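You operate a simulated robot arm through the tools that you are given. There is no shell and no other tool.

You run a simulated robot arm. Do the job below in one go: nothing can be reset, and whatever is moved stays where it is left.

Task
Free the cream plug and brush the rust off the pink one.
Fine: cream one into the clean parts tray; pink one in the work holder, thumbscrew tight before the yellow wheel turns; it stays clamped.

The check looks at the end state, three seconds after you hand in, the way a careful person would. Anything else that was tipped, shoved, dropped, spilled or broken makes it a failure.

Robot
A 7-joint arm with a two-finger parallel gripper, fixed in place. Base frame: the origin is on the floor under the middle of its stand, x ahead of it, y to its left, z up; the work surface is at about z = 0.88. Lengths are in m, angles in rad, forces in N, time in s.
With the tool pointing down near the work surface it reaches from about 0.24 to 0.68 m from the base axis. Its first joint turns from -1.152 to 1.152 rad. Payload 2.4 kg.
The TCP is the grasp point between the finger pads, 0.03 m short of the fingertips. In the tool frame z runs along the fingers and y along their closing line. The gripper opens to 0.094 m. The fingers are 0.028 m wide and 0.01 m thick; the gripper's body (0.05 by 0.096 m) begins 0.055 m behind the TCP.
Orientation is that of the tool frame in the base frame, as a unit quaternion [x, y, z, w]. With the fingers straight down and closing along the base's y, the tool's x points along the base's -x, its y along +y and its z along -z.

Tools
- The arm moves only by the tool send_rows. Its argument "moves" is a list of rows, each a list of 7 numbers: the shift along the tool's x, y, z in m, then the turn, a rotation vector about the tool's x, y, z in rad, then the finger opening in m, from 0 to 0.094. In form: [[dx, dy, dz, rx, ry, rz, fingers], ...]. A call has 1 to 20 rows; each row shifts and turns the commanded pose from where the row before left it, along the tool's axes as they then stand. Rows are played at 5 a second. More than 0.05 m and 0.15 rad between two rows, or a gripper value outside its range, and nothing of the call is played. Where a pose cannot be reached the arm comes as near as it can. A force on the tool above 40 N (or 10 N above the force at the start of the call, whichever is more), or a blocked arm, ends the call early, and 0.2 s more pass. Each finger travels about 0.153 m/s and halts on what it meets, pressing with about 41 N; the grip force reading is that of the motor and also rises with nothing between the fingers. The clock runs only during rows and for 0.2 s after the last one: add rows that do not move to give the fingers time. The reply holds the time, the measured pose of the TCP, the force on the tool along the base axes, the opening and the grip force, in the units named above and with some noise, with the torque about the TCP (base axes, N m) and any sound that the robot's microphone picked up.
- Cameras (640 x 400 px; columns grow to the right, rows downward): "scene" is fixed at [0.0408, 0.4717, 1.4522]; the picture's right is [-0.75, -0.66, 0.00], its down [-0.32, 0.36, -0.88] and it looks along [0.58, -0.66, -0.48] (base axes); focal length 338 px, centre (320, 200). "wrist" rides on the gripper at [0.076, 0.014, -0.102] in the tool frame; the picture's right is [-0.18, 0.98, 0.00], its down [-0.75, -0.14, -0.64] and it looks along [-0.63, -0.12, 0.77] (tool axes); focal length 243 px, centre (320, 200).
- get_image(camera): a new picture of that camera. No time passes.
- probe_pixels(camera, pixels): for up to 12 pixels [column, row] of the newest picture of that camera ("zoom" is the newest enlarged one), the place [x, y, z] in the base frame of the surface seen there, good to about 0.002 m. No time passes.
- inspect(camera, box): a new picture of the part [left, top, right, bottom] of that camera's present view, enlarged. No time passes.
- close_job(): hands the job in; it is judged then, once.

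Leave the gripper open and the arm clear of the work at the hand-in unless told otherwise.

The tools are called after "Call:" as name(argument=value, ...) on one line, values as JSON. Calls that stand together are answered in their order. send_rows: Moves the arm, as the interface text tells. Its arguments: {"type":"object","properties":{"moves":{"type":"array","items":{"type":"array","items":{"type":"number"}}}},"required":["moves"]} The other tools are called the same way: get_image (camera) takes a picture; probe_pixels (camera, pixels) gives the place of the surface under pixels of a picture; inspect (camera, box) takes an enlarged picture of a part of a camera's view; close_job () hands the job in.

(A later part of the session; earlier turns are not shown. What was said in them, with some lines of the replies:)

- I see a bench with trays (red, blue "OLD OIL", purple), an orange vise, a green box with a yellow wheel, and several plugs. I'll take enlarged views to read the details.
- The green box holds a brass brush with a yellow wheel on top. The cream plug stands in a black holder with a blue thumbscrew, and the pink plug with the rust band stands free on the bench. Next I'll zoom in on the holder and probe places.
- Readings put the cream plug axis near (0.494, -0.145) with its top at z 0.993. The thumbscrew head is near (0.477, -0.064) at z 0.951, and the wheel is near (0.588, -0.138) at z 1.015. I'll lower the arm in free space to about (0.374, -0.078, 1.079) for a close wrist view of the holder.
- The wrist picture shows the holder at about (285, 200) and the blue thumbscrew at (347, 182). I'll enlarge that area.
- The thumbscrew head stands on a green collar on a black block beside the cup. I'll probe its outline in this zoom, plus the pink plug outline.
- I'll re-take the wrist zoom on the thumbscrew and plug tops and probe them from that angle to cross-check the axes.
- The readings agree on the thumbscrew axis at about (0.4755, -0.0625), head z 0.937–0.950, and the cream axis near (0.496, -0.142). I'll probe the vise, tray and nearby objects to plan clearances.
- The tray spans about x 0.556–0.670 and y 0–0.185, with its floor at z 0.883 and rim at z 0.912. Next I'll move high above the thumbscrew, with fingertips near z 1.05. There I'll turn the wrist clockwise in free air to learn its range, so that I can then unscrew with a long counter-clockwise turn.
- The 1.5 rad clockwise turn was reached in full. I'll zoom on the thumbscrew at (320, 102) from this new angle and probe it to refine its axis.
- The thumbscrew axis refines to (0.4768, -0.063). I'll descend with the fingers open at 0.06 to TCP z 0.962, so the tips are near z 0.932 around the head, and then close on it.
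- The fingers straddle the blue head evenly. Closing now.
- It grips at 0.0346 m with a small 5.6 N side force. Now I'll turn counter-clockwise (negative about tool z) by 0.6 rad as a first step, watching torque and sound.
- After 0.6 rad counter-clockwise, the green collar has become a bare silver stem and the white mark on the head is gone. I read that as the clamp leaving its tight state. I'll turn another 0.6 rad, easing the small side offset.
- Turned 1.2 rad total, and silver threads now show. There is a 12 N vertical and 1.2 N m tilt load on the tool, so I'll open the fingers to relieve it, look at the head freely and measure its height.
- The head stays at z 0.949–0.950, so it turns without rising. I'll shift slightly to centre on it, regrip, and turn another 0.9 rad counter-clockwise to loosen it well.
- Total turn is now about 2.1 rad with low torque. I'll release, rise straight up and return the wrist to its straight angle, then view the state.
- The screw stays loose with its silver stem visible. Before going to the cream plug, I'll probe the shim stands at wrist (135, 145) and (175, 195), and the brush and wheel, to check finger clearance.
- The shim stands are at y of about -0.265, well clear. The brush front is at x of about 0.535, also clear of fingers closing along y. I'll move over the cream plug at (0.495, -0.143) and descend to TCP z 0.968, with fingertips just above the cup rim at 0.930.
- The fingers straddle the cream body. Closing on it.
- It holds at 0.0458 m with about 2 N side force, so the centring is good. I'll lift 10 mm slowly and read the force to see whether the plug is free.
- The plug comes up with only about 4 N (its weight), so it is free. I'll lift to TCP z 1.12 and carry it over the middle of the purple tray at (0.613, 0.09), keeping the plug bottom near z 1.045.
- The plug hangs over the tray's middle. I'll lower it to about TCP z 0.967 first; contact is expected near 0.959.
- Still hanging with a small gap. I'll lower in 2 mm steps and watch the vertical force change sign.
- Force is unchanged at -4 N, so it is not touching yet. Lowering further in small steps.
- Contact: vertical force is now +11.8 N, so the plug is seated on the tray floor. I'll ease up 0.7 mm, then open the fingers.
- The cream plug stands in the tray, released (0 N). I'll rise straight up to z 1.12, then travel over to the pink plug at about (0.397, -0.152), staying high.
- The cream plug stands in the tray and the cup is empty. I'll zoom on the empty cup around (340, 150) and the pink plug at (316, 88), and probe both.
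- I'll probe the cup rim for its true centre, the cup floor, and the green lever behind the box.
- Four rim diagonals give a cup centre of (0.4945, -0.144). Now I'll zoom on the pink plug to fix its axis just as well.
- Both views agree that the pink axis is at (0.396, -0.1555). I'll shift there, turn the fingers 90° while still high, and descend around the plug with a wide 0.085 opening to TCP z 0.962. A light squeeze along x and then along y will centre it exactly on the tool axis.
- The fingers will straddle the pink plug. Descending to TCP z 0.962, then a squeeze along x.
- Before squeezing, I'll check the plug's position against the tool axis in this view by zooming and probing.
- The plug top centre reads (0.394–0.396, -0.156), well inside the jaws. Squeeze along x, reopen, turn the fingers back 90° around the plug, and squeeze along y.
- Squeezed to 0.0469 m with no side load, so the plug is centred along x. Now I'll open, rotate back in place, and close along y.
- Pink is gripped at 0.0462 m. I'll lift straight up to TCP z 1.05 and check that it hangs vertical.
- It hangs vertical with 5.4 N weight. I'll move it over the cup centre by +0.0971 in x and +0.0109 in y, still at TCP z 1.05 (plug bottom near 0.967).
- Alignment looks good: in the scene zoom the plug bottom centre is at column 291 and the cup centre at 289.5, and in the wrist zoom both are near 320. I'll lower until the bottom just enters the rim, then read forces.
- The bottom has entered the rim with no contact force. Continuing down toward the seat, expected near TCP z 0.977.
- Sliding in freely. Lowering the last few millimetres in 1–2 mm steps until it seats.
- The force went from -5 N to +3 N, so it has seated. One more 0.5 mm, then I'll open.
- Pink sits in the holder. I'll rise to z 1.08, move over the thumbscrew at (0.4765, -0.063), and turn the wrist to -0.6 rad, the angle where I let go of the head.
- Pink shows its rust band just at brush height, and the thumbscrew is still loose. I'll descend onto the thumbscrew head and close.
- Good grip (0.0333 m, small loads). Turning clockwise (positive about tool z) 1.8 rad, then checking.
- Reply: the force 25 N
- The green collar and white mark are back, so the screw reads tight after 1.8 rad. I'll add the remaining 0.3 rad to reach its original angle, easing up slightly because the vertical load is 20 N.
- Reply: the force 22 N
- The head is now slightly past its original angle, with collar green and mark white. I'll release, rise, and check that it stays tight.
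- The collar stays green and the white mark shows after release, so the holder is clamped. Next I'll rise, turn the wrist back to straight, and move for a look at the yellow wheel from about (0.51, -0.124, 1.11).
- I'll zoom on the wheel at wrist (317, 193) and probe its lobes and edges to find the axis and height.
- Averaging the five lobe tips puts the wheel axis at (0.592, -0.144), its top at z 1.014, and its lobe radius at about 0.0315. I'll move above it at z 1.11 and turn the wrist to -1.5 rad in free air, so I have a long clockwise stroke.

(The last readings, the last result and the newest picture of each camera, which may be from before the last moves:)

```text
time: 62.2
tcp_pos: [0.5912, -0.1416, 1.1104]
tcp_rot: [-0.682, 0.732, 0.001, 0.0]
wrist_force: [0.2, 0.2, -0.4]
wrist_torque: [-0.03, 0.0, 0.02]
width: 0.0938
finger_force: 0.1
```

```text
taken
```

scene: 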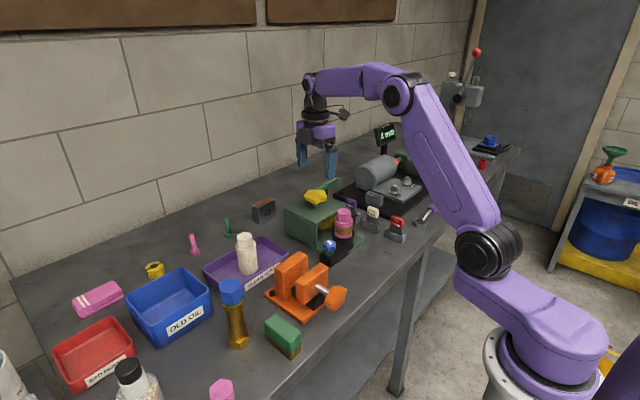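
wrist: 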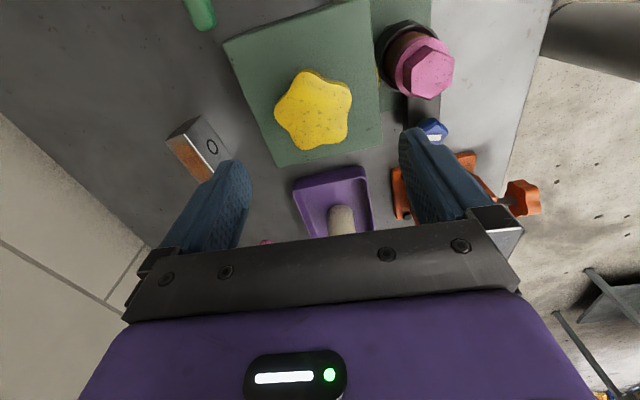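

-1.5 rad is reachable. I'll descend around the wheel to TCP z 1.02, with tips at 0.99 above the box top at 0.972.

Call:
send_rows(moves=[[0, 0, 0.03, 0, 0, 0, 0.094], [0, 0, 0.03, 0, 0, 0, 0.094], [0, 0, 0.02, 0, 0, 0, 0.094], [0, 0, 0.01, 0, 0, 0, 0.094], [0, 0, 0, 0, 0, 0, 0.094]])

Call:
inspect(camera="scene", box=[270, 140, 370, 260])

Call:
get_image(camera="wrist")

```text
time: 63.4
tcp_pos: [0.5906, -0.1425, 1.02]
tcp_rot: [-0.682, 0.732, 0.0, 0.0]
wrist_force: [0.1, 0.0, 1.2]
wrist_torque: [-0.01, 0.02, 0.01]
width: 0.094
finger_force: 0.1
```

```text
3.33 times, centred on (320, 200) of scene
```

zoom: 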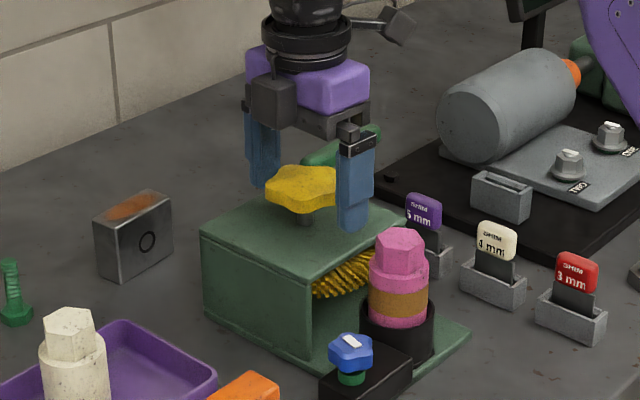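

```text
taken
```

wrist: 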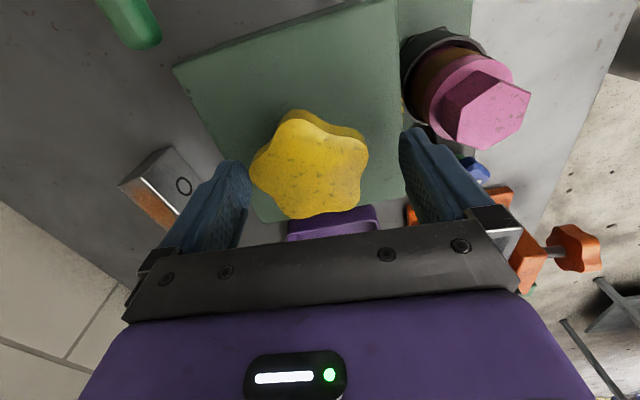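

I'll verify the wheel's centre against the jaws by zooming and probing from this angle before closing.

Call:
inspect(camera="wrist", box=[240, 100, 400, 230])

Call:
probe_pixels(camera="wrist", pixels=[[300, 120], [365, 150], [349, 207], [292, 215], [256, 168], [312, 172], [316, 178], [280, 190], [330, 130], [366, 160], [345, 212], [268, 185]])

```text
3.08 times, centred on (320, 165) of wrist
```

zoom: 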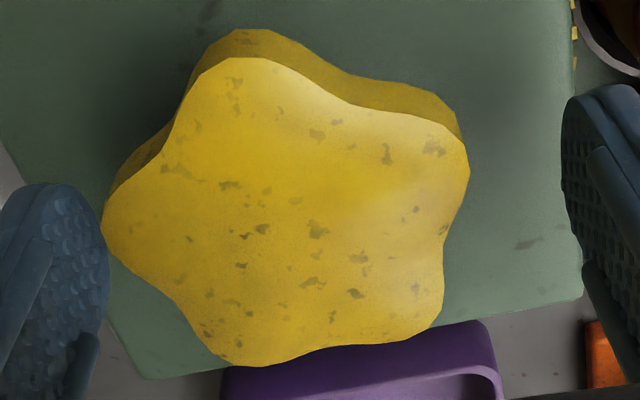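

```text
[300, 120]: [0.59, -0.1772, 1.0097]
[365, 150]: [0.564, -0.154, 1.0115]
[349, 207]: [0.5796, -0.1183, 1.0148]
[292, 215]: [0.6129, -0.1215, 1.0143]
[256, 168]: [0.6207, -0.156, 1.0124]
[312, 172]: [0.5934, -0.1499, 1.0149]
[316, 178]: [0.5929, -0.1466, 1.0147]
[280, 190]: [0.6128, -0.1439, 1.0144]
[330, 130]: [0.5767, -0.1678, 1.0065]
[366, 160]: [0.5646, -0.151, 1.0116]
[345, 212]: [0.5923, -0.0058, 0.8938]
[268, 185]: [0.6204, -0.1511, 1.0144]
```

The wheel axis is at (0.593, -0.145). I'll shift by about 2–3 mm to centre, and turn another -0.32 rad so one finger meets a lobe and the other a valley. Then I'll close.

Call:
send_rows(moves=[[0.0026, -0.0022, 0, 0, 0, 0, 0.094], [0, 0, 0, 0, 0, -0.107, 0.094], [0, 0, 0, 0, 0, -0.107, 0.094], [0, 0, 0, 0, 0, -0.107, 0.094], [0, 0, 0, 0, 0, 0, 0.08], [0, 0, 0, 0, 0, 0, 0.065], [0, 0, 0, 0, 0, 0, 0.05], [0, 0, 0, 0, 0, 0, 0.045], [0, 0, 0, 0, 0, 0, 0.045]])

Call:
get_image(camera="wrist")

Call:
inspect(camera="scene", box=[270, 140, 370, 260])

```text
time: 65.4
tcp_pos: [0.5946, -0.143, 1.0219]
tcp_rot: [0.79, -0.613, 0.004, -0.002]
wrist_force: [27.6, 1.8, -4.2]
wrist_torque: [0.0, 0.28, 0.06]
width: 0.0627
finger_force: 45.0
```

```text
taken
```

wrist: 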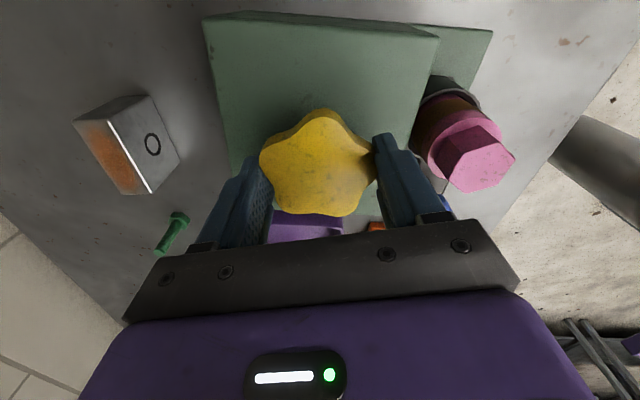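

```text
3.33 times, centred on (320, 200) of scene
```

zoom: 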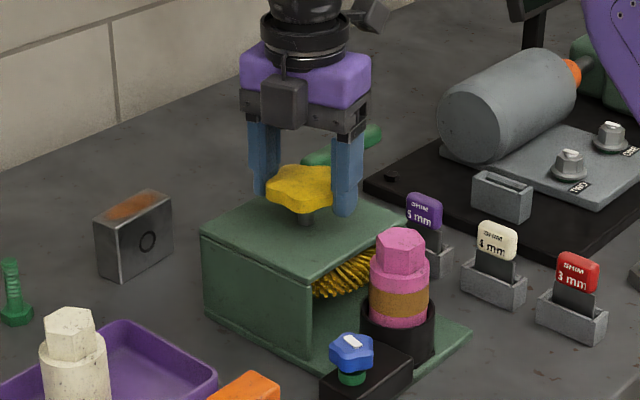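

Gripped at 0.0627 m, but there is a 27.6 N side load along +x, so the commanded centre is about 2 mm too low in x. I'll shift to relieve it and re-read.

Call:
send_rows(moves=[[0.0005, -0.0019, 0, 0, 0, 0, 0.045], [0, 0, 0, 0, 0, 0, 0.045]])

```text
time: 66.0
tcp_pos: [0.5979, -0.1442, 1.0209]
tcp_rot: [0.79, -0.614, 0.001, 0.0]
wrist_force: [12.7, 3.3, 2.3]
wrist_torque: [-0.55, -0.68, 0.02]
width: 0.0624
finger_force: 44.8
```

Let me look closely at how the lobes sit between the fingers.

Call:
inspect(camera="wrist", box=[230, 90, 410, 240])

```text
2.67 times, centred on (320, 165) of wrist
```

zoom: 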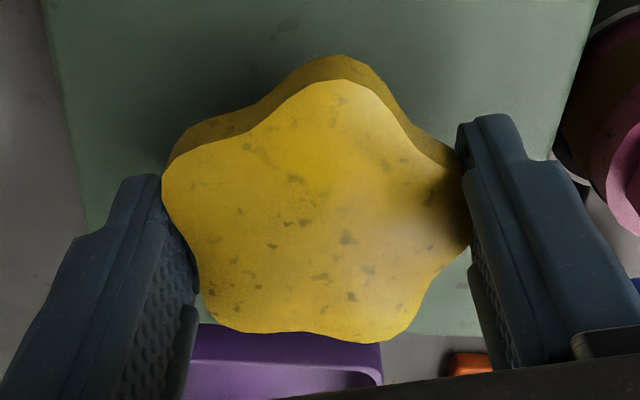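

The right finger sits on a lobe and the left finger across a valley, as intended. I'll take off the rest of the side load (another +1.5 mm in x), then begin clockwise turning with a small 0.45 rad test.

Call:
send_rows(moves=[[0.0003, -0.0014, 0, 0, 0, 0, 0.045], [0, 0, 0, 0, 0, 0, 0.045], [0, 0, 0, 0, 0, 0.15, 0.045], [0, 0, 0, 0, 0, 0.15, 0.045], [0, 0, 0, 0, 0, 0.15, 0.045]])

Call:
inspect(camera="wrist", box=[230, 90, 410, 240])

Call:
inspect(camera="scene", box=[270, 150, 370, 260])

```text
time: 67.2
tcp_pos: [0.5947, -0.1451, 1.0215]
tcp_rot: [-0.631, 0.776, 0.0, 0.0]
wrist_force: [1.8, 0.8, 9.4]
wrist_torque: [1.18, 0.23, 0.02]
width: 0.0619
finger_force: 45.2
```

```text
2.67 times, centred on (320, 165) of wrist
```

zoom: 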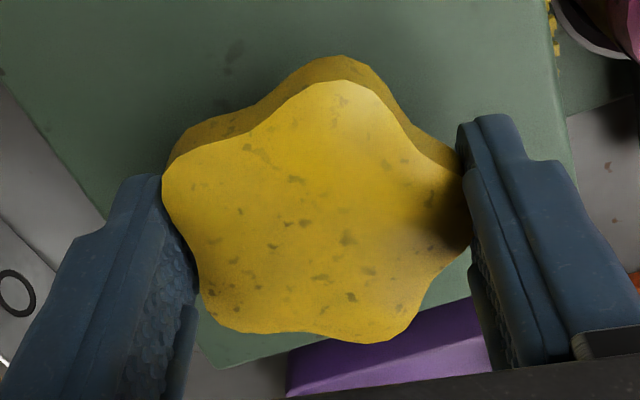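

```text
3.64 times, centred on (320, 205) of scene
```

zoom: 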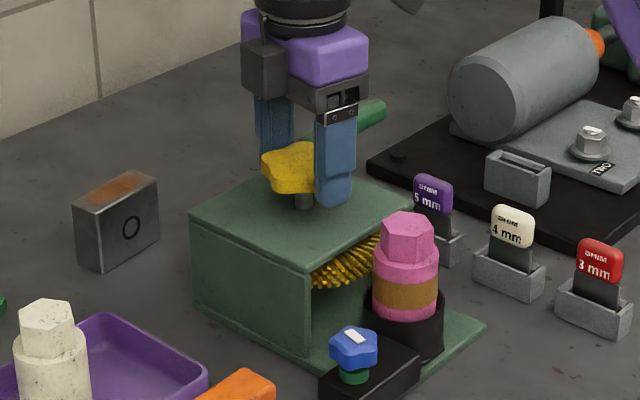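

The wheel turns with the gripper and side forces are low. Continuing clockwise by 1.2 rad and watching the rust band.

Call:
send_rows(moves=[[0, 0, 0, 0, 0, 0.15, 0.045], [0, 0, 0, 0, 0, 0.15, 0.045], [0, 0, 0, 0, 0, 0.15, 0.045], [0, 0, 0, 0, 0, 0.15, 0.045], [0, 0, 0, 0, 0, 0.15, 0.045], [0, 0, 0, 0, 0, 0.15, 0.045], [0, 0, 0, 0, 0, 0.15, 0.045], [0, 0, 0, 0, 0, 0.15, 0.045]])

Call:
inspect(camera="scene", box=[270, 150, 370, 260])

```text
time: 69.0
tcp_pos: [0.595, -0.1446, 1.02]
tcp_rot: [-0.084, 0.996, -0.001, 0.001]
wrist_force: [-4.8, 0.3, 8.8]
wrist_torque: [-0.68, 0.49, 0.01]
width: 0.0618
finger_force: 44.7
```

```text
3.64 times, centred on (320, 205) of scene
```

zoom: 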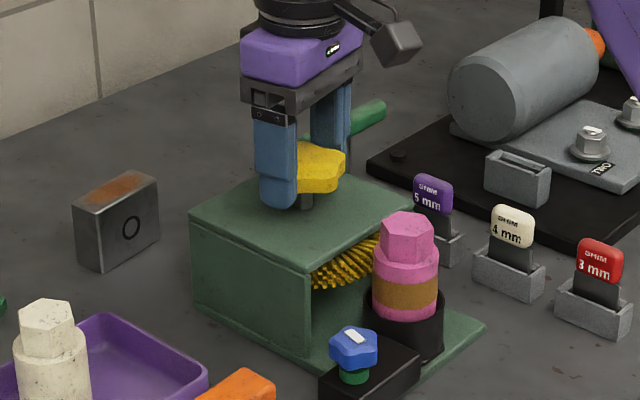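

No change in the band yet after 1.65 rad. Continuing clockwise to about +1.8 rad of wrist angle.

Call:
send_rows(moves=[[0, 0, 0, 0, 0, 0.15, 0.045], [0, 0, 0, 0, 0, 0.15, 0.045], [0, 0, 0, 0, 0, 0.15, 0.045], [0, 0, 0, 0, 0, 0.15, 0.045], [0, 0, 0, 0, 0, 0.15, 0.045], [0, 0, 0, 0, 0, 0.15, 0.045], [0, 0, 0, 0, 0, 0.15, 0.045], [0, 0, 0, 0, 0, 0.15, 0.045], [0, 0, 0, 0, 0, 0.15, 0.045], [0, 0, 0, 0, 0, 0.15, 0.045], [0, 0, 0, 0, 0, 0.15, 0.045], [0, 0, 0, 0, 0, 0.15, 0.045], [0, 0, 0, 0, 0, 0.15, 0.045]])

Call:
inspect(camera="scene", box=[270, 150, 370, 260])

Call:
inspect(camera="wrist", box=[230, 90, 410, 240])

```text
time: 71.8
tcp_pos: [0.5947, -0.1463, 1.0214]
tcp_rot: [0.777, 0.629, 0.001, 0.0]
wrist_force: [-7.8, 2.7, 5.6]
wrist_torque: [0.93, 0.55, 0.07]
width: 0.0618
finger_force: 44.8
```

```text
3.64 times, centred on (320, 205) of scene
```

zoom: 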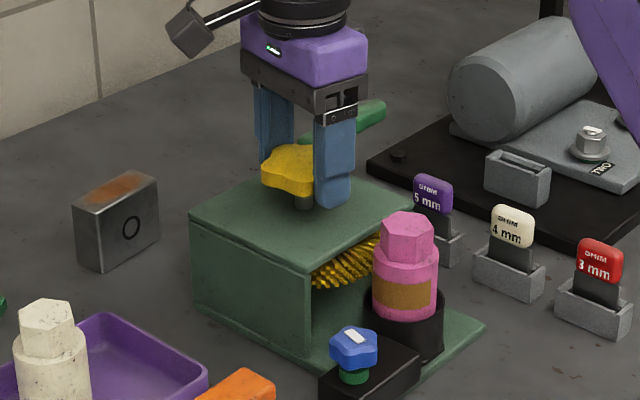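

```text
2.67 times, centred on (320, 165) of wrist
```

zoom: 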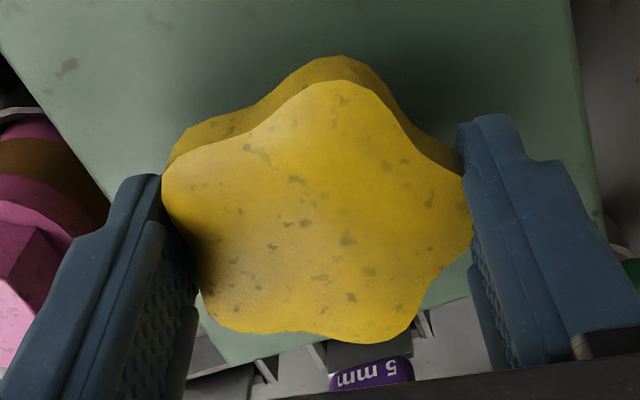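

The rust band has started to shrink, showing only a front patch at about (403, 295) in the zoom. I'll zoom in to check, plus check that the thumbscrew is still green.

Call:
inspect(camera="scene", box=[320, 200, 370, 260])

```text
6.67 times, centred on (345, 230) of scene
```

zoom: 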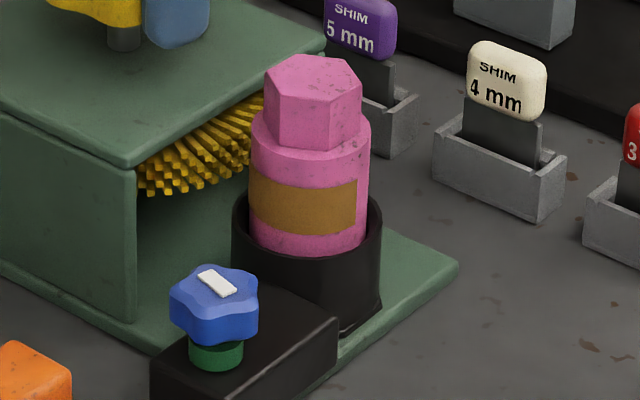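

Part of the band is gone, so the brushing works. I'll open wide in place, turn the wrist back 3.77 rad (three lobe pitches) around the wheel without touching it, and regrip.

Call:
send_rows(moves=[[0, 0, 0, 0, 0, 0, 0.07], [0, 0, 0, 0, 0, 0, 0.094], [0, 0, 0, 0, 0, 0, 0.094], [0, 0, 0, 0, 0, -0.15, 0.094], [0, 0, 0, 0, 0, -0.15, 0.094], [0, 0, 0, 0, 0, -0.15, 0.094], [0, 0, 0, 0, 0, -0.15, 0.094], [0, 0, 0, 0, 0, -0.15, 0.094], [0, 0, 0, 0, 0, -0.15, 0.094], [0, 0, 0, 0, 0, -0.15, 0.094], [0, 0, 0, 0, 0, -0.15, 0.094], [0, 0, 0, 0, 0, -0.15, 0.094], [0, 0, 0, 0, 0, -0.15, 0.094], [0, 0, 0, 0, 0, -0.15, 0.094], [0, 0, 0, 0, 0, -0.15, 0.094], [0, 0, 0, 0, 0, 0, 0.094]])

Call:
inspect(camera="wrist", box=[230, 90, 410, 240])

```text
time: 75.2
tcp_pos: [0.5964, -0.145, 1.0212]
tcp_rot: [-0.012, 1.0, 0.0, 0.0]
wrist_force: [0.4, 0.9, -0.5]
wrist_torque: [-0.02, -0.03, 0.01]
width: 0.0939
finger_force: 0.0
```

```text
2.67 times, centred on (320, 165) of wrist
```

zoom: 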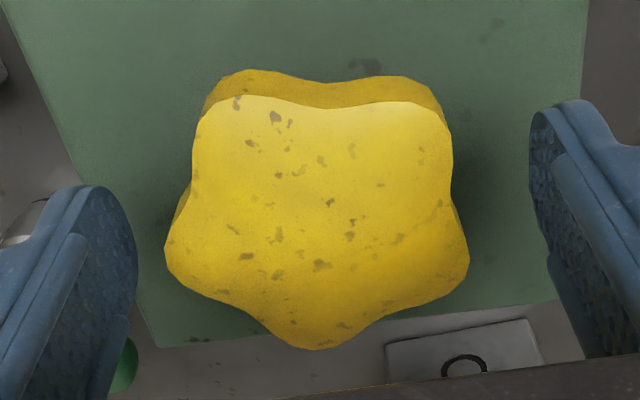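

Turning back freely with no contact. Continuing the remaining -1.966 rad, then closing.

Call:
send_rows(moves=[[0, 0, 0, 0, 0, -0.15, 0.094], [0, 0, 0, 0, 0, -0.15, 0.094], [0, 0, 0, 0, 0, -0.15, 0.094], [0, 0, 0, 0, 0, -0.15, 0.094], [0, 0, 0, 0, 0, -0.15, 0.094], [0, 0, 0, 0, 0, -0.15, 0.094], [0, 0, 0, 0, 0, -0.15, 0.094], [0, 0, 0, 0, 0, -0.15, 0.094], [0, 0, 0, 0, 0, -0.15, 0.094], [0, 0, 0, 0, 0, -0.15, 0.094], [0, 0, 0, 0, 0, -0.15, 0.094], [0, 0, 0, 0, 0, -0.15, 0.094], [0, 0, 0, 0, 0, -0.15, 0.094], [0, 0, 0, 0, 0, -0.016, 0.094], [0, 0, 0, 0, 0, 0, 0.094]])

Call:
inspect(camera="wrist", box=[230, 90, 410, 240])

```text
time: 78.4
tcp_pos: [0.5954, -0.1445, 1.0211]
tcp_rot: [0.838, -0.545, 0.0, -0.001]
wrist_force: [-0.2, 0.4, 0.4]
wrist_torque: [0.0, 0.01, 0.0]
width: 0.0942
finger_force: 0.1
```

```text
2.67 times, centred on (320, 165) of wrist
```

zoom: 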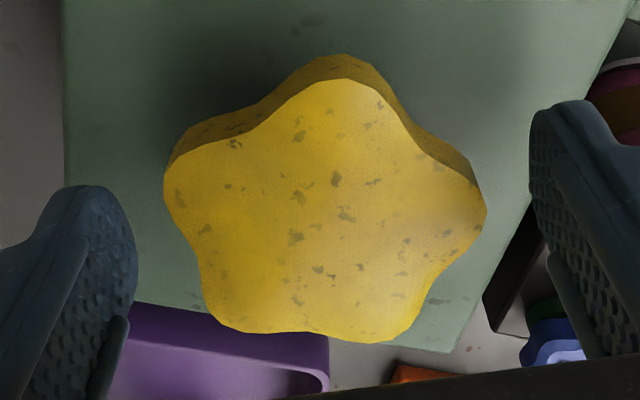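

Same lobe alignment as before. Closing and turning clockwise again, 2.25 rad.

Call:
send_rows(moves=[[0, 0, 0, 0, 0, 0, 0.075], [0, 0, 0, 0, 0, 0, 0.055], [0, 0, 0, 0, 0, 0, 0.045], [0, 0, 0, 0, 0, 0, 0.045], [0, 0, 0, 0, 0, 0.15, 0.045], [0, 0, 0, 0, 0, 0.15, 0.045], [0, 0, 0, 0, 0, 0.15, 0.045], [0, 0, 0, 0, 0, 0.15, 0.045], [0, 0, 0, 0, 0, 0.15, 0.045], [0, 0, 0, 0, 0, 0.15, 0.045], [0, 0, 0, 0, 0, 0.15, 0.045], [0, 0, 0, 0, 0, 0.15, 0.045], [0, 0, 0, 0, 0, 0.15, 0.045], [0, 0, 0, 0, 0, 0.15, 0.045], [0, 0, 0, 0, 0, 0.15, 0.045], [0, 0, 0, 0, 0, 0.15, 0.045], [0, 0, 0, 0, 0, 0.15, 0.045], [0, 0, 0, 0, 0, 0.15, 0.045], [0, 0, 0, 0, 0, 0.15, 0.045]])

Call:
inspect(camera="scene", box=[320, 200, 370, 260])

Call:
inspect(camera="wrist", box=[230, 90, 410, 240])

```text
time: 82.4
tcp_pos: [0.5952, -0.1449, 1.0219]
tcp_rot: [0.132, 0.991, 0.0, -0.001]
wrist_force: [-8.1, -1.0, -3.6]
wrist_torque: [-0.34, -1.15, 0.06]
width: 0.0622
finger_force: 45.2
```

```text
6.67 times, centred on (345, 230) of scene
```

zoom: 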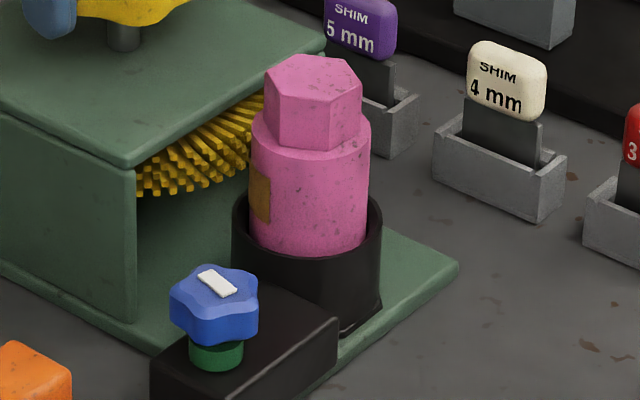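

```text
2.67 times, centred on (320, 165) of wrist
```

zoom: 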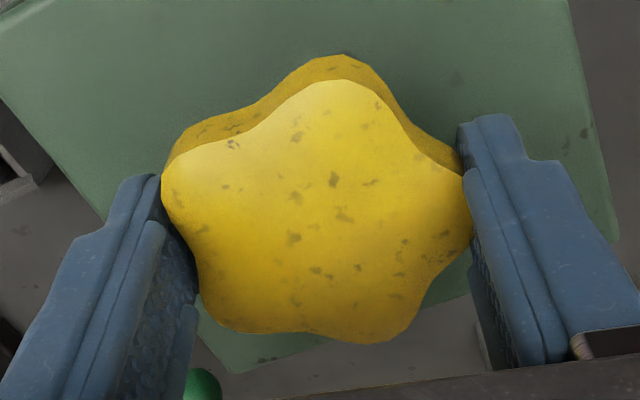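

Only a small patch remains at the left edge of the plug. Turning another 1.5 rad clockwise.

Call:
send_rows(moves=[[0, 0, 0, 0, 0, 0.15, 0.045], [0, 0, 0, 0, 0, 0.15, 0.045], [0, 0, 0, 0, 0, 0.15, 0.045], [0, 0, 0, 0, 0, 0.15, 0.045], [0, 0, 0, 0, 0, 0.15, 0.045], [0, 0, 0, 0, 0, 0.15, 0.045], [0, 0, 0, 0, 0, 0.15, 0.045], [0, 0, 0, 0, 0, 0.15, 0.045], [0, 0, 0, 0, 0, 0.15, 0.045], [0, 0, 0, 0, 0, 0.15, 0.045]])

Call:
inspect(camera="scene", box=[320, 200, 370, 260])

Call:
get_image(camera="wrist")

```text
time: 84.6
tcp_pos: [0.5939, -0.1454, 1.0197]
tcp_rot: [0.772, 0.636, 0.0, -0.001]
wrist_force: [-5.5, -1.0, -3.3]
wrist_torque: [0.96, 0.62, 0.05]
width: 0.062
finger_force: 44.9
```

```text
6.67 times, centred on (345, 230) of scene
```

zoom: 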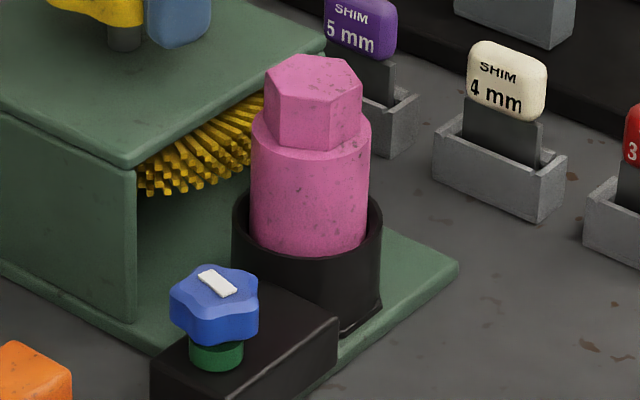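

```text
taken
```

wrist: 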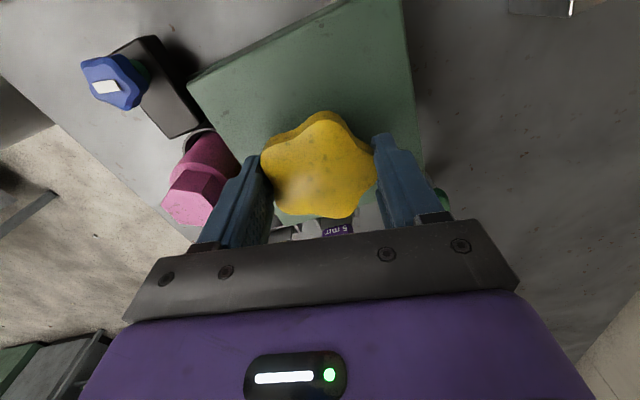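

No rust is visible from the scene camera, and the collar is still green. I'll release the wheel and rise. Then I'll turn the wrist so the wrist camera looks at the back of the pink plug from the -y/+x side to check the hidden face.

Call:
send_rows(moves=[[0, 0, 0, 0, 0, 0, 0.07], [0, 0, 0, 0, 0, 0, 0.094], [0, 0, 0, 0, 0, 0, 0.094], [0, 0, -0.02, 0, 0, 0, 0.094], [0, 0, -0.03, 0, 0, 0, 0.094], [0, 0, -0.04, 0, 0, 0, 0.094], [0, 0, 0, 0, 0, -0.15, 0.094], [0, 0, 0, 0, 0, -0.15, 0.094], [0, 0, 0, 0, 0, -0.15, 0.094], [0, 0, 0, 0, 0, -0.15, 0.094], [0, 0, 0, 0, 0, -0.15, 0.094], [0, 0, 0, 0, 0, -0.15, 0.094], [0, 0, 0, 0, 0, -0.15, 0.094], [0, 0, 0, 0, 0, -0.15, 0.094], [0, 0, 0, 0, 0, -0.15, 0.094], [0, 0, 0, 0, 0, -0.15, 0.094], [0, 0, 0, 0, 0, -0.15, 0.094], [0, 0, 0, 0, 0, -0.15, 0.094]])

Call:
send_rows(moves=[[0, 0, 0, 0, 0, -0.15, 0.094], [0, 0, 0, 0, 0, -0.15, 0.094], [0, 0, 0, 0, 0, -0.15, 0.094], [0, 0, 0, 0, 0, -0.15, 0.094], [0, 0, 0, 0, 0, -0.15, 0.094], [0, 0, 0, 0, 0, -0.15, 0.094], [0, 0, 0, 0, 0, -0.15, 0.094], [0, 0, 0, 0, 0, -0.15, 0.094], [0, 0, 0, 0, 0, -0.15, 0.094], [0, 0, 0, 0, 0, -0.15, 0.094], [0, 0, 0, 0, 0, -0.15, 0.094], [0, 0, 0, 0, 0, -0.15, 0.094], [0, 0, 0, 0, 0, -0.15, 0.094], [0, 0, 0, 0, 0, 0, 0.094]])

Call:
get_image(camera="wrist")

Call:
get_image(camera="scene")

```text
time: 88.4
tcp_pos: [0.595, -0.1447, 1.1111]
tcp_rot: [-0.019, 1.0, 0.0, 0.0]
wrist_force: [-0.2, 0.6, 0.0]
wrist_torque: [0.02, -0.02, 0.0]
width: 0.0941
finger_force: 0.0
```

```text
time: 91.4
tcp_pos: [0.5957, -0.1455, 1.1101]
tcp_rot: [0.838, -0.546, 0.0, 0.0]
wrist_force: [0.4, 0.7, 0.1]
wrist_torque: [-0.01, -0.01, -0.04]
width: 0.0941
finger_force: 0.1
```

```text
taken
```

wrist: 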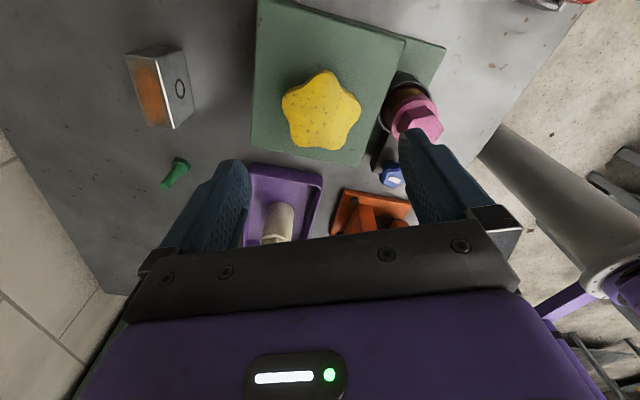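

```text
taken
```

scene: 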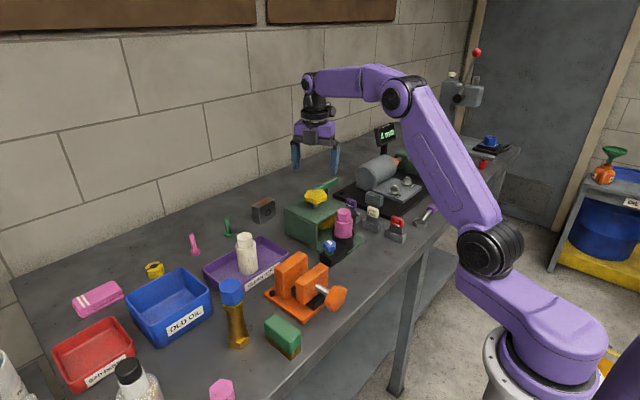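

The wrist view still shows brown at about (405, 98) on the back of the pink plug. Zooming in.

Call:
inspect(camera="wrist", box=[350, 60, 460, 170])

```text
3.64 times, centred on (405, 115) of wrist
```

zoom: 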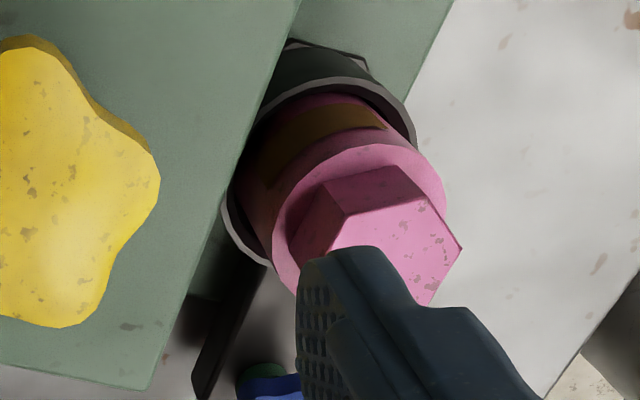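

Rust remains on the hidden back face, so more turns are needed. The fingers are again lobe-aligned; I'll descend 0.09, close, and turn clockwise.

Call:
send_rows(moves=[[0, 0, 0.03, 0, 0, -0.02, 0.094], [0, 0, 0.03, 0, 0, 0, 0.094], [0, 0, 0.02, 0, 0, 0, 0.094], [0, 0, 0.01, 0, 0, 0, 0.094], [0, 0, 0, 0, 0, 0, 0.075], [0, 0, 0, 0, 0, 0, 0.055], [0, 0, 0, 0, 0, 0, 0.045], [0, 0, 0, 0, 0, 0, 0.045], [0, 0, 0, 0, 0, 0.15, 0.045], [0, 0, 0, 0, 0, 0.15, 0.045], [0, 0, 0, 0, 0, 0.15, 0.045], [0, 0, 0, 0, 0, 0.15, 0.045], [0, 0, 0, 0, 0, 0.15, 0.045], [0, 0, 0, 0, 0, 0.15, 0.045], [0, 0, 0, 0, 0, 0.15, 0.045], [0, 0, 0, 0, 0, 0.15, 0.045], [0, 0, 0, 0, 0, 0.15, 0.045], [0, 0, 0, 0, 0, 0.15, 0.045]])

Call:
inspect(camera="wrist", box=[230, 90, 410, 240])

```text
time: 95.2
tcp_pos: [0.5949, -0.145, 1.022]
tcp_rot: [-0.249, 0.969, -0.001, 0.0]
wrist_force: [2.0, -2.0, 4.2]
wrist_torque: [0.38, 0.68, 0.05]
width: 0.0618
finger_force: 44.9
```

```text
2.67 times, centred on (320, 165) of wrist
```

zoom: 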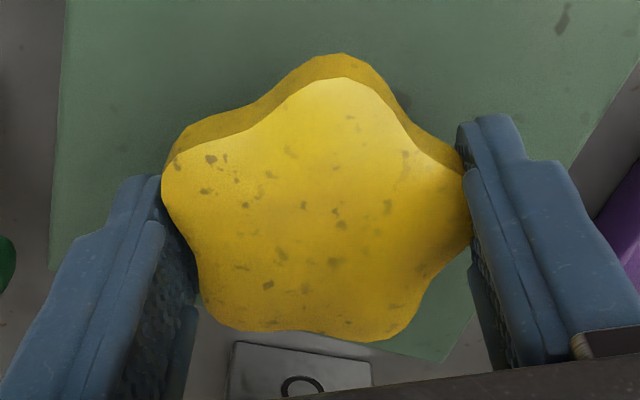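

The wheel is turning along. Continuing clockwise 2.25 rad more (to wrist angle about +1.75).

Call:
send_rows(moves=[[0, 0, 0, 0, 0, 0.15, 0.045], [0, 0, 0, 0, 0, 0.15, 0.045], [0, 0, 0, 0, 0, 0.15, 0.045], [0, 0, 0, 0, 0, 0.15, 0.045], [0, 0, 0, 0, 0, 0.15, 0.045], [0, 0, 0, 0, 0, 0.15, 0.045], [0, 0, 0, 0, 0, 0.15, 0.045], [0, 0, 0, 0, 0, 0.15, 0.045], [0, 0, 0, 0, 0, 0.15, 0.045], [0, 0, 0, 0, 0, 0.15, 0.045], [0, 0, 0, 0, 0, 0.15, 0.045], [0, 0, 0, 0, 0, 0.15, 0.045], [0, 0, 0, 0, 0, 0.15, 0.045], [0, 0, 0, 0, 0, 0.15, 0.045], [0, 0, 0, 0, 0, 0.15, 0.045]])

Call:
get_image(camera="wrist")

Call:
inspect(camera="scene", box=[270, 150, 370, 260])

```text
time: 98.4
tcp_pos: [0.5948, -0.1457, 1.022]
tcp_rot: [0.766, 0.643, 0.0, 0.0]
wrist_force: [-4.5, 0.0, 9.2]
wrist_torque: [-0.8, 0.4, 0.08]
width: 0.0618
finger_force: 44.8
```

```text
taken
```

wrist: 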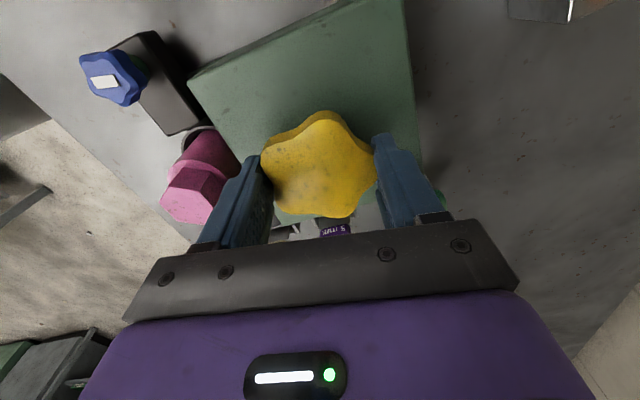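

```text
3.64 times, centred on (320, 205) of scene
```

zoom: 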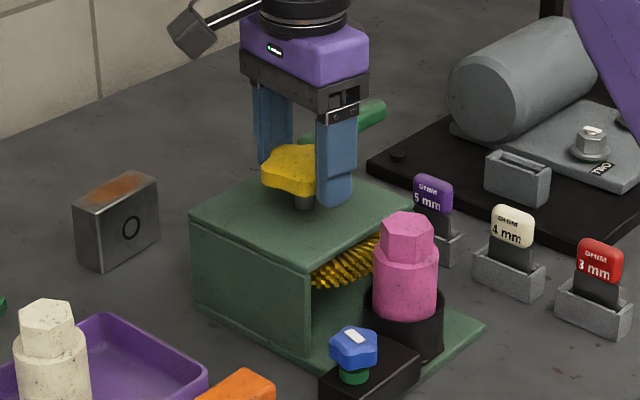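

11.1 rad in total now. I'll release, rise, and turn the wrist back to view the rear face again.

Call:
send_rows(moves=[[0, 0, 0, 0, 0, 0, 0.07], [0, 0, 0, 0, 0, 0, 0.094], [0, 0, 0, 0, 0, 0, 0.094], [0, 0, -0.02, 0, 0, 0, 0.094], [0, 0, -0.03, 0, 0, 0, 0.094], [0, 0, -0.04, 0, 0, 0, 0.094], [0, 0, 0, 0, 0, -0.15, 0.094], [0, 0, 0, 0, 0, -0.15, 0.094], [0, 0, 0, 0, 0, -0.15, 0.094], [0, 0, 0, 0, 0, -0.15, 0.094], [0, 0, 0, 0, 0, -0.15, 0.094], [0, 0, 0, 0, 0, -0.15, 0.094], [0, 0, 0, 0, 0, -0.15, 0.094], [0, 0, 0, 0, 0, -0.15, 0.094], [0, 0, 0, 0, 0, -0.15, 0.094], [0, 0, 0, 0, 0, -0.15, 0.094], [0, 0, 0, 0, 0, -0.15, 0.094], [0, 0, 0, 0, 0, -0.15, 0.094]])

Call:
send_rows(moves=[[0, 0, 0, 0, 0, -0.15, 0.094], [0, 0, 0, 0, 0, -0.15, 0.094], [0, 0, 0, 0, 0, -0.15, 0.094], [0, 0, 0, 0, 0, -0.15, 0.094], [0, 0, 0, 0, 0, -0.15, 0.094], [0, 0, 0, 0, 0, -0.15, 0.094], [0, 0, 0, 0, 0, -0.15, 0.094], [0, 0, 0, 0, 0, -0.15, 0.094], [0, 0, 0, 0, 0, -0.15, 0.094], [0, 0, 0, 0, 0, -0.15, 0.094], [0, 0, 0, 0, 0, -0.15, 0.094], [0, 0, 0, 0, 0, -0.15, 0.094], [0, 0, 0, 0, 0, -0.15, 0.094], [0, 0, 0, 0, 0, -0.02, 0.094], [0, 0, 0, 0, 0, 0, 0.094]])

Call:
inspect(camera="wrist", box=[350, 60, 460, 170])

```text
time: 102.2
tcp_pos: [0.5961, -0.1456, 1.1117]
tcp_rot: [-0.03, 1.0, 0.0, 0.0]
wrist_force: [0.1, -0.4, -0.4]
wrist_torque: [-0.01, -0.02, 0.01]
width: 0.0937
finger_force: 0.1
```

```text
time: 105.4
tcp_pos: [0.5949, -0.1445, 1.1103]
tcp_rot: [0.849, -0.529, 0.0, 0.001]
wrist_force: [-0.8, -0.1, -0.5]
wrist_torque: [0.0, 0.05, 0.01]
width: 0.0939
finger_force: 0.1
```

```text
3.64 times, centred on (405, 115) of wrist
```

zoom: 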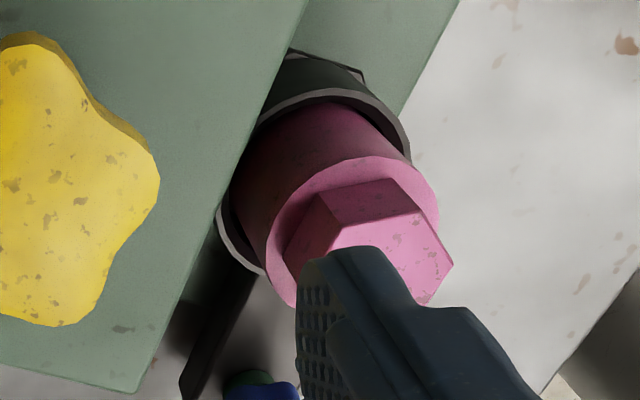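

The rear face is clean now. For completeness, I'll view the plug from the -x/-y side too, moving to about (0.389, -0.19, 1.085) with the wrist at -0.6 rad, well above everything.

Call:
send_rows(moves=[[0, 0, 0, 0, 0, 0.15, 0.094], [0, 0, 0, 0, 0, 0.15, 0.094], [0, 0, 0, 0, 0, 0.15, 0.094], [0, 0, 0, 0, 0, 0.15, 0.094], [0, 0, 0, 0, 0, 0.15, 0.094], [0, 0, 0, 0, 0, 0.15, 0.094], [0, 0, 0, 0, 0, 0.15, 0.094], [0, 0, 0, 0, 0, 0.15, 0.094], [0, 0, 0, 0, 0, 0.15, 0.094], [0, 0, 0, 0, 0, 0.08, 0.094], [0.0326, 0.0132, 0, 0, 0, 0, 0.094], [0.0326, 0.0132, 0, 0, 0, 0, 0.094], [0.0326, 0.0132, 0, 0, 0, 0, 0.094], [0.0326, 0.0132, 0, 0, 0, 0, 0.094], [0.0326, 0.0132, 0, 0, 0, 0, 0.094], [0.0326, 0.0132, 0.02, 0, 0, 0, 0.094], [0, 0, 0, 0, 0, 0, 0.094]])

Call:
get_image(camera="wrist")

Call:
get_image(camera="scene")

```text
time: 109.0
tcp_pos: [0.3859, -0.1914, 1.0907]
tcp_rot: [-0.294, 0.956, -0.001, -0.001]
wrist_force: [0.7, -0.1, 0.3]
wrist_torque: [-0.03, 0.04, 0.02]
width: 0.094
finger_force: 0.1
```

```text
taken
```

wrist: 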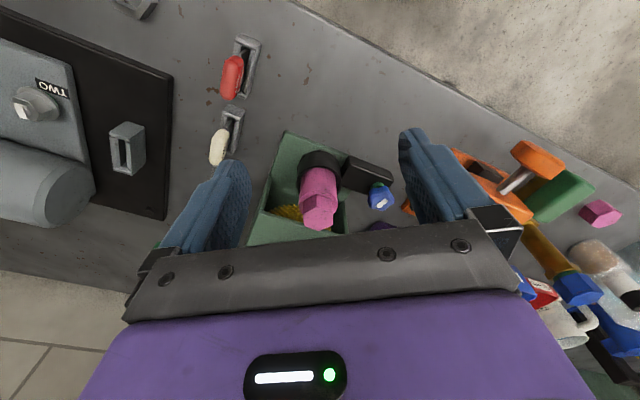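

```text
taken
```

scene: 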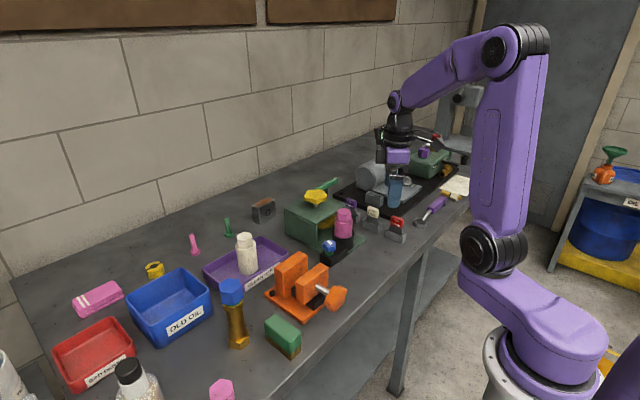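

Call:
inspect(camera="wrist", box=[270, 130, 410, 250])

Call:
inspect(camera="scene", box=[270, 170, 390, 280])

Call:
inspect(camera="scene", box=[180, 210, 310, 310])

```text
3.33 times, centred on (340, 190) of wrist
```

zoom: 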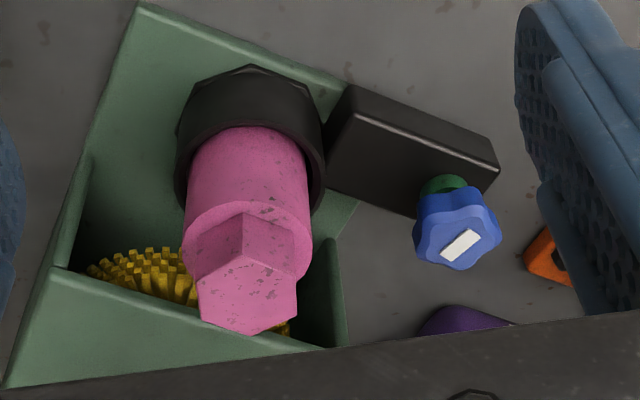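

```text
3.64 times, centred on (330, 225) of scene
```

zoom: 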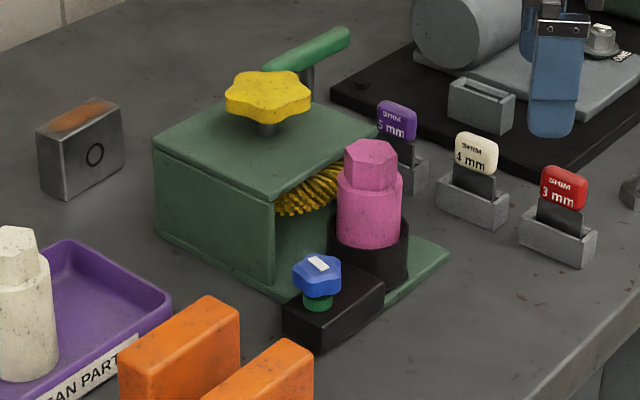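

```text
4.00 times, centred on (245, 260) of scene
```

zoom: 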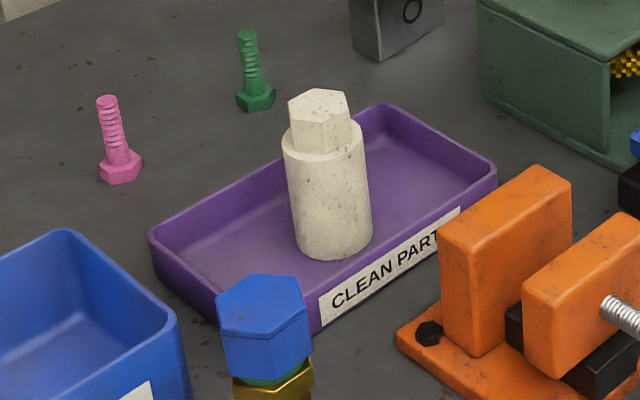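

All sides of the pink plug are clean, the thumbscrew is tight (green collar, white mark), the cream plug stands in CLEAN PARTS, and nothing else has moved. I'll raise the arm to a clear pose with the gripper open.

Call:
send_rows(moves=[[0, 0, -0.03, 0, 0, 0, 0.094], [0, 0, -0.04, 0, 0, 0, 0.094], [0, 0, -0.04, 0, 0, 0.15, 0.094], [0, 0, -0.04, 0, 0, 0.15, 0.094], [0, 0, -0.04, 0, 0, 0.15, 0.094], [0, 0, 0, 0, 0, 0.15, 0.094], [0, 0, 0, 0, 0, 0, 0.094], [0, 0, 0, 0, 0, 0, 0.094]])

Call:
get_image(camera="scene")

Call:
inspect(camera="scene", box=[280, 170, 400, 270])

Call:
get_image(camera="wrist")

```text
time: 110.8
tcp_pos: [0.3867, -0.1902, 1.2814]
tcp_rot: [0.002, 1.0, 0.001, 0.0]
wrist_force: [-0.4, 0.6, 0.3]
wrist_torque: [-0.01, 0.01, -0.06]
width: 0.0941
finger_force: 0.0
```

```text
taken
```

scene: 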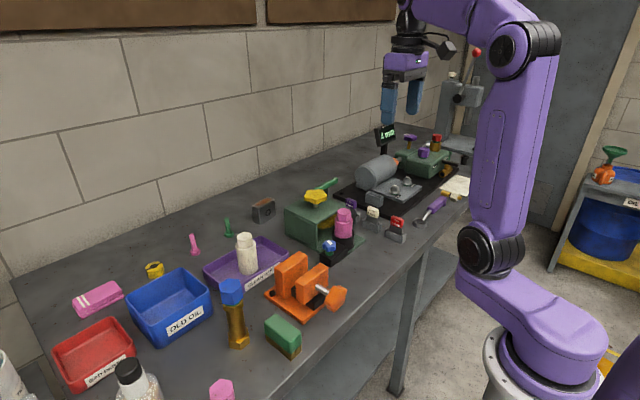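

```text
4.00 times, centred on (340, 220) of scene
```

zoom: 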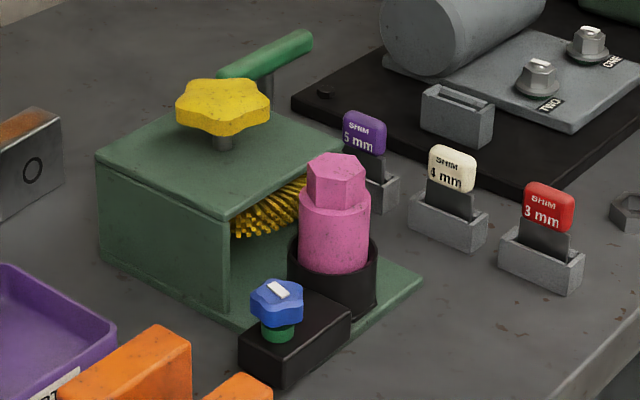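

```text
taken
```

wrist: 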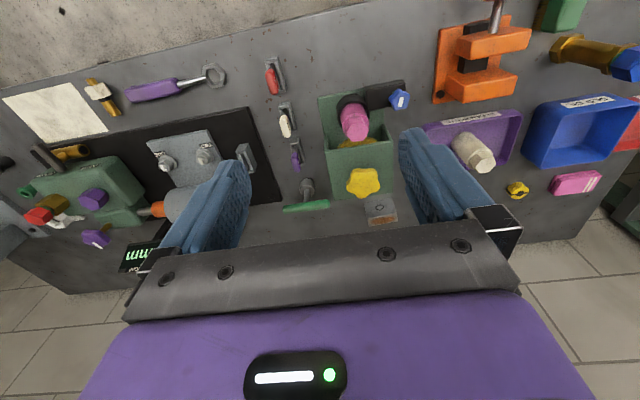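

The arm is clear at z 1.28 with the gripper open. The pink plug is clean and clamped, the cream plug stands in the CLEAN PARTS tray, and everything else is where it was. Handing in.

Call:
close_job()

```text
The job is handed in.
```

The job is handed in; no verdict came back with it.

- **Cream plug:** I loosened the blue thumbscrew, lifted the plug out of the holder, and stood it upright in the purple CLEAN PARTS tray.
- **Pink plug:** I set it in the work holder and tightened the thumbscrew until the green collar and white mark showed again. Only then did I turn the yellow wheel.
- **Rust:** After about 1.8 turns of the wheel, I saw no rust on the pink plug in views from all around. The plug is still clamped.
- **Bench and arm:** I saw nothing else tipped or moved. The arm is raised clear of the work with the gripper open.
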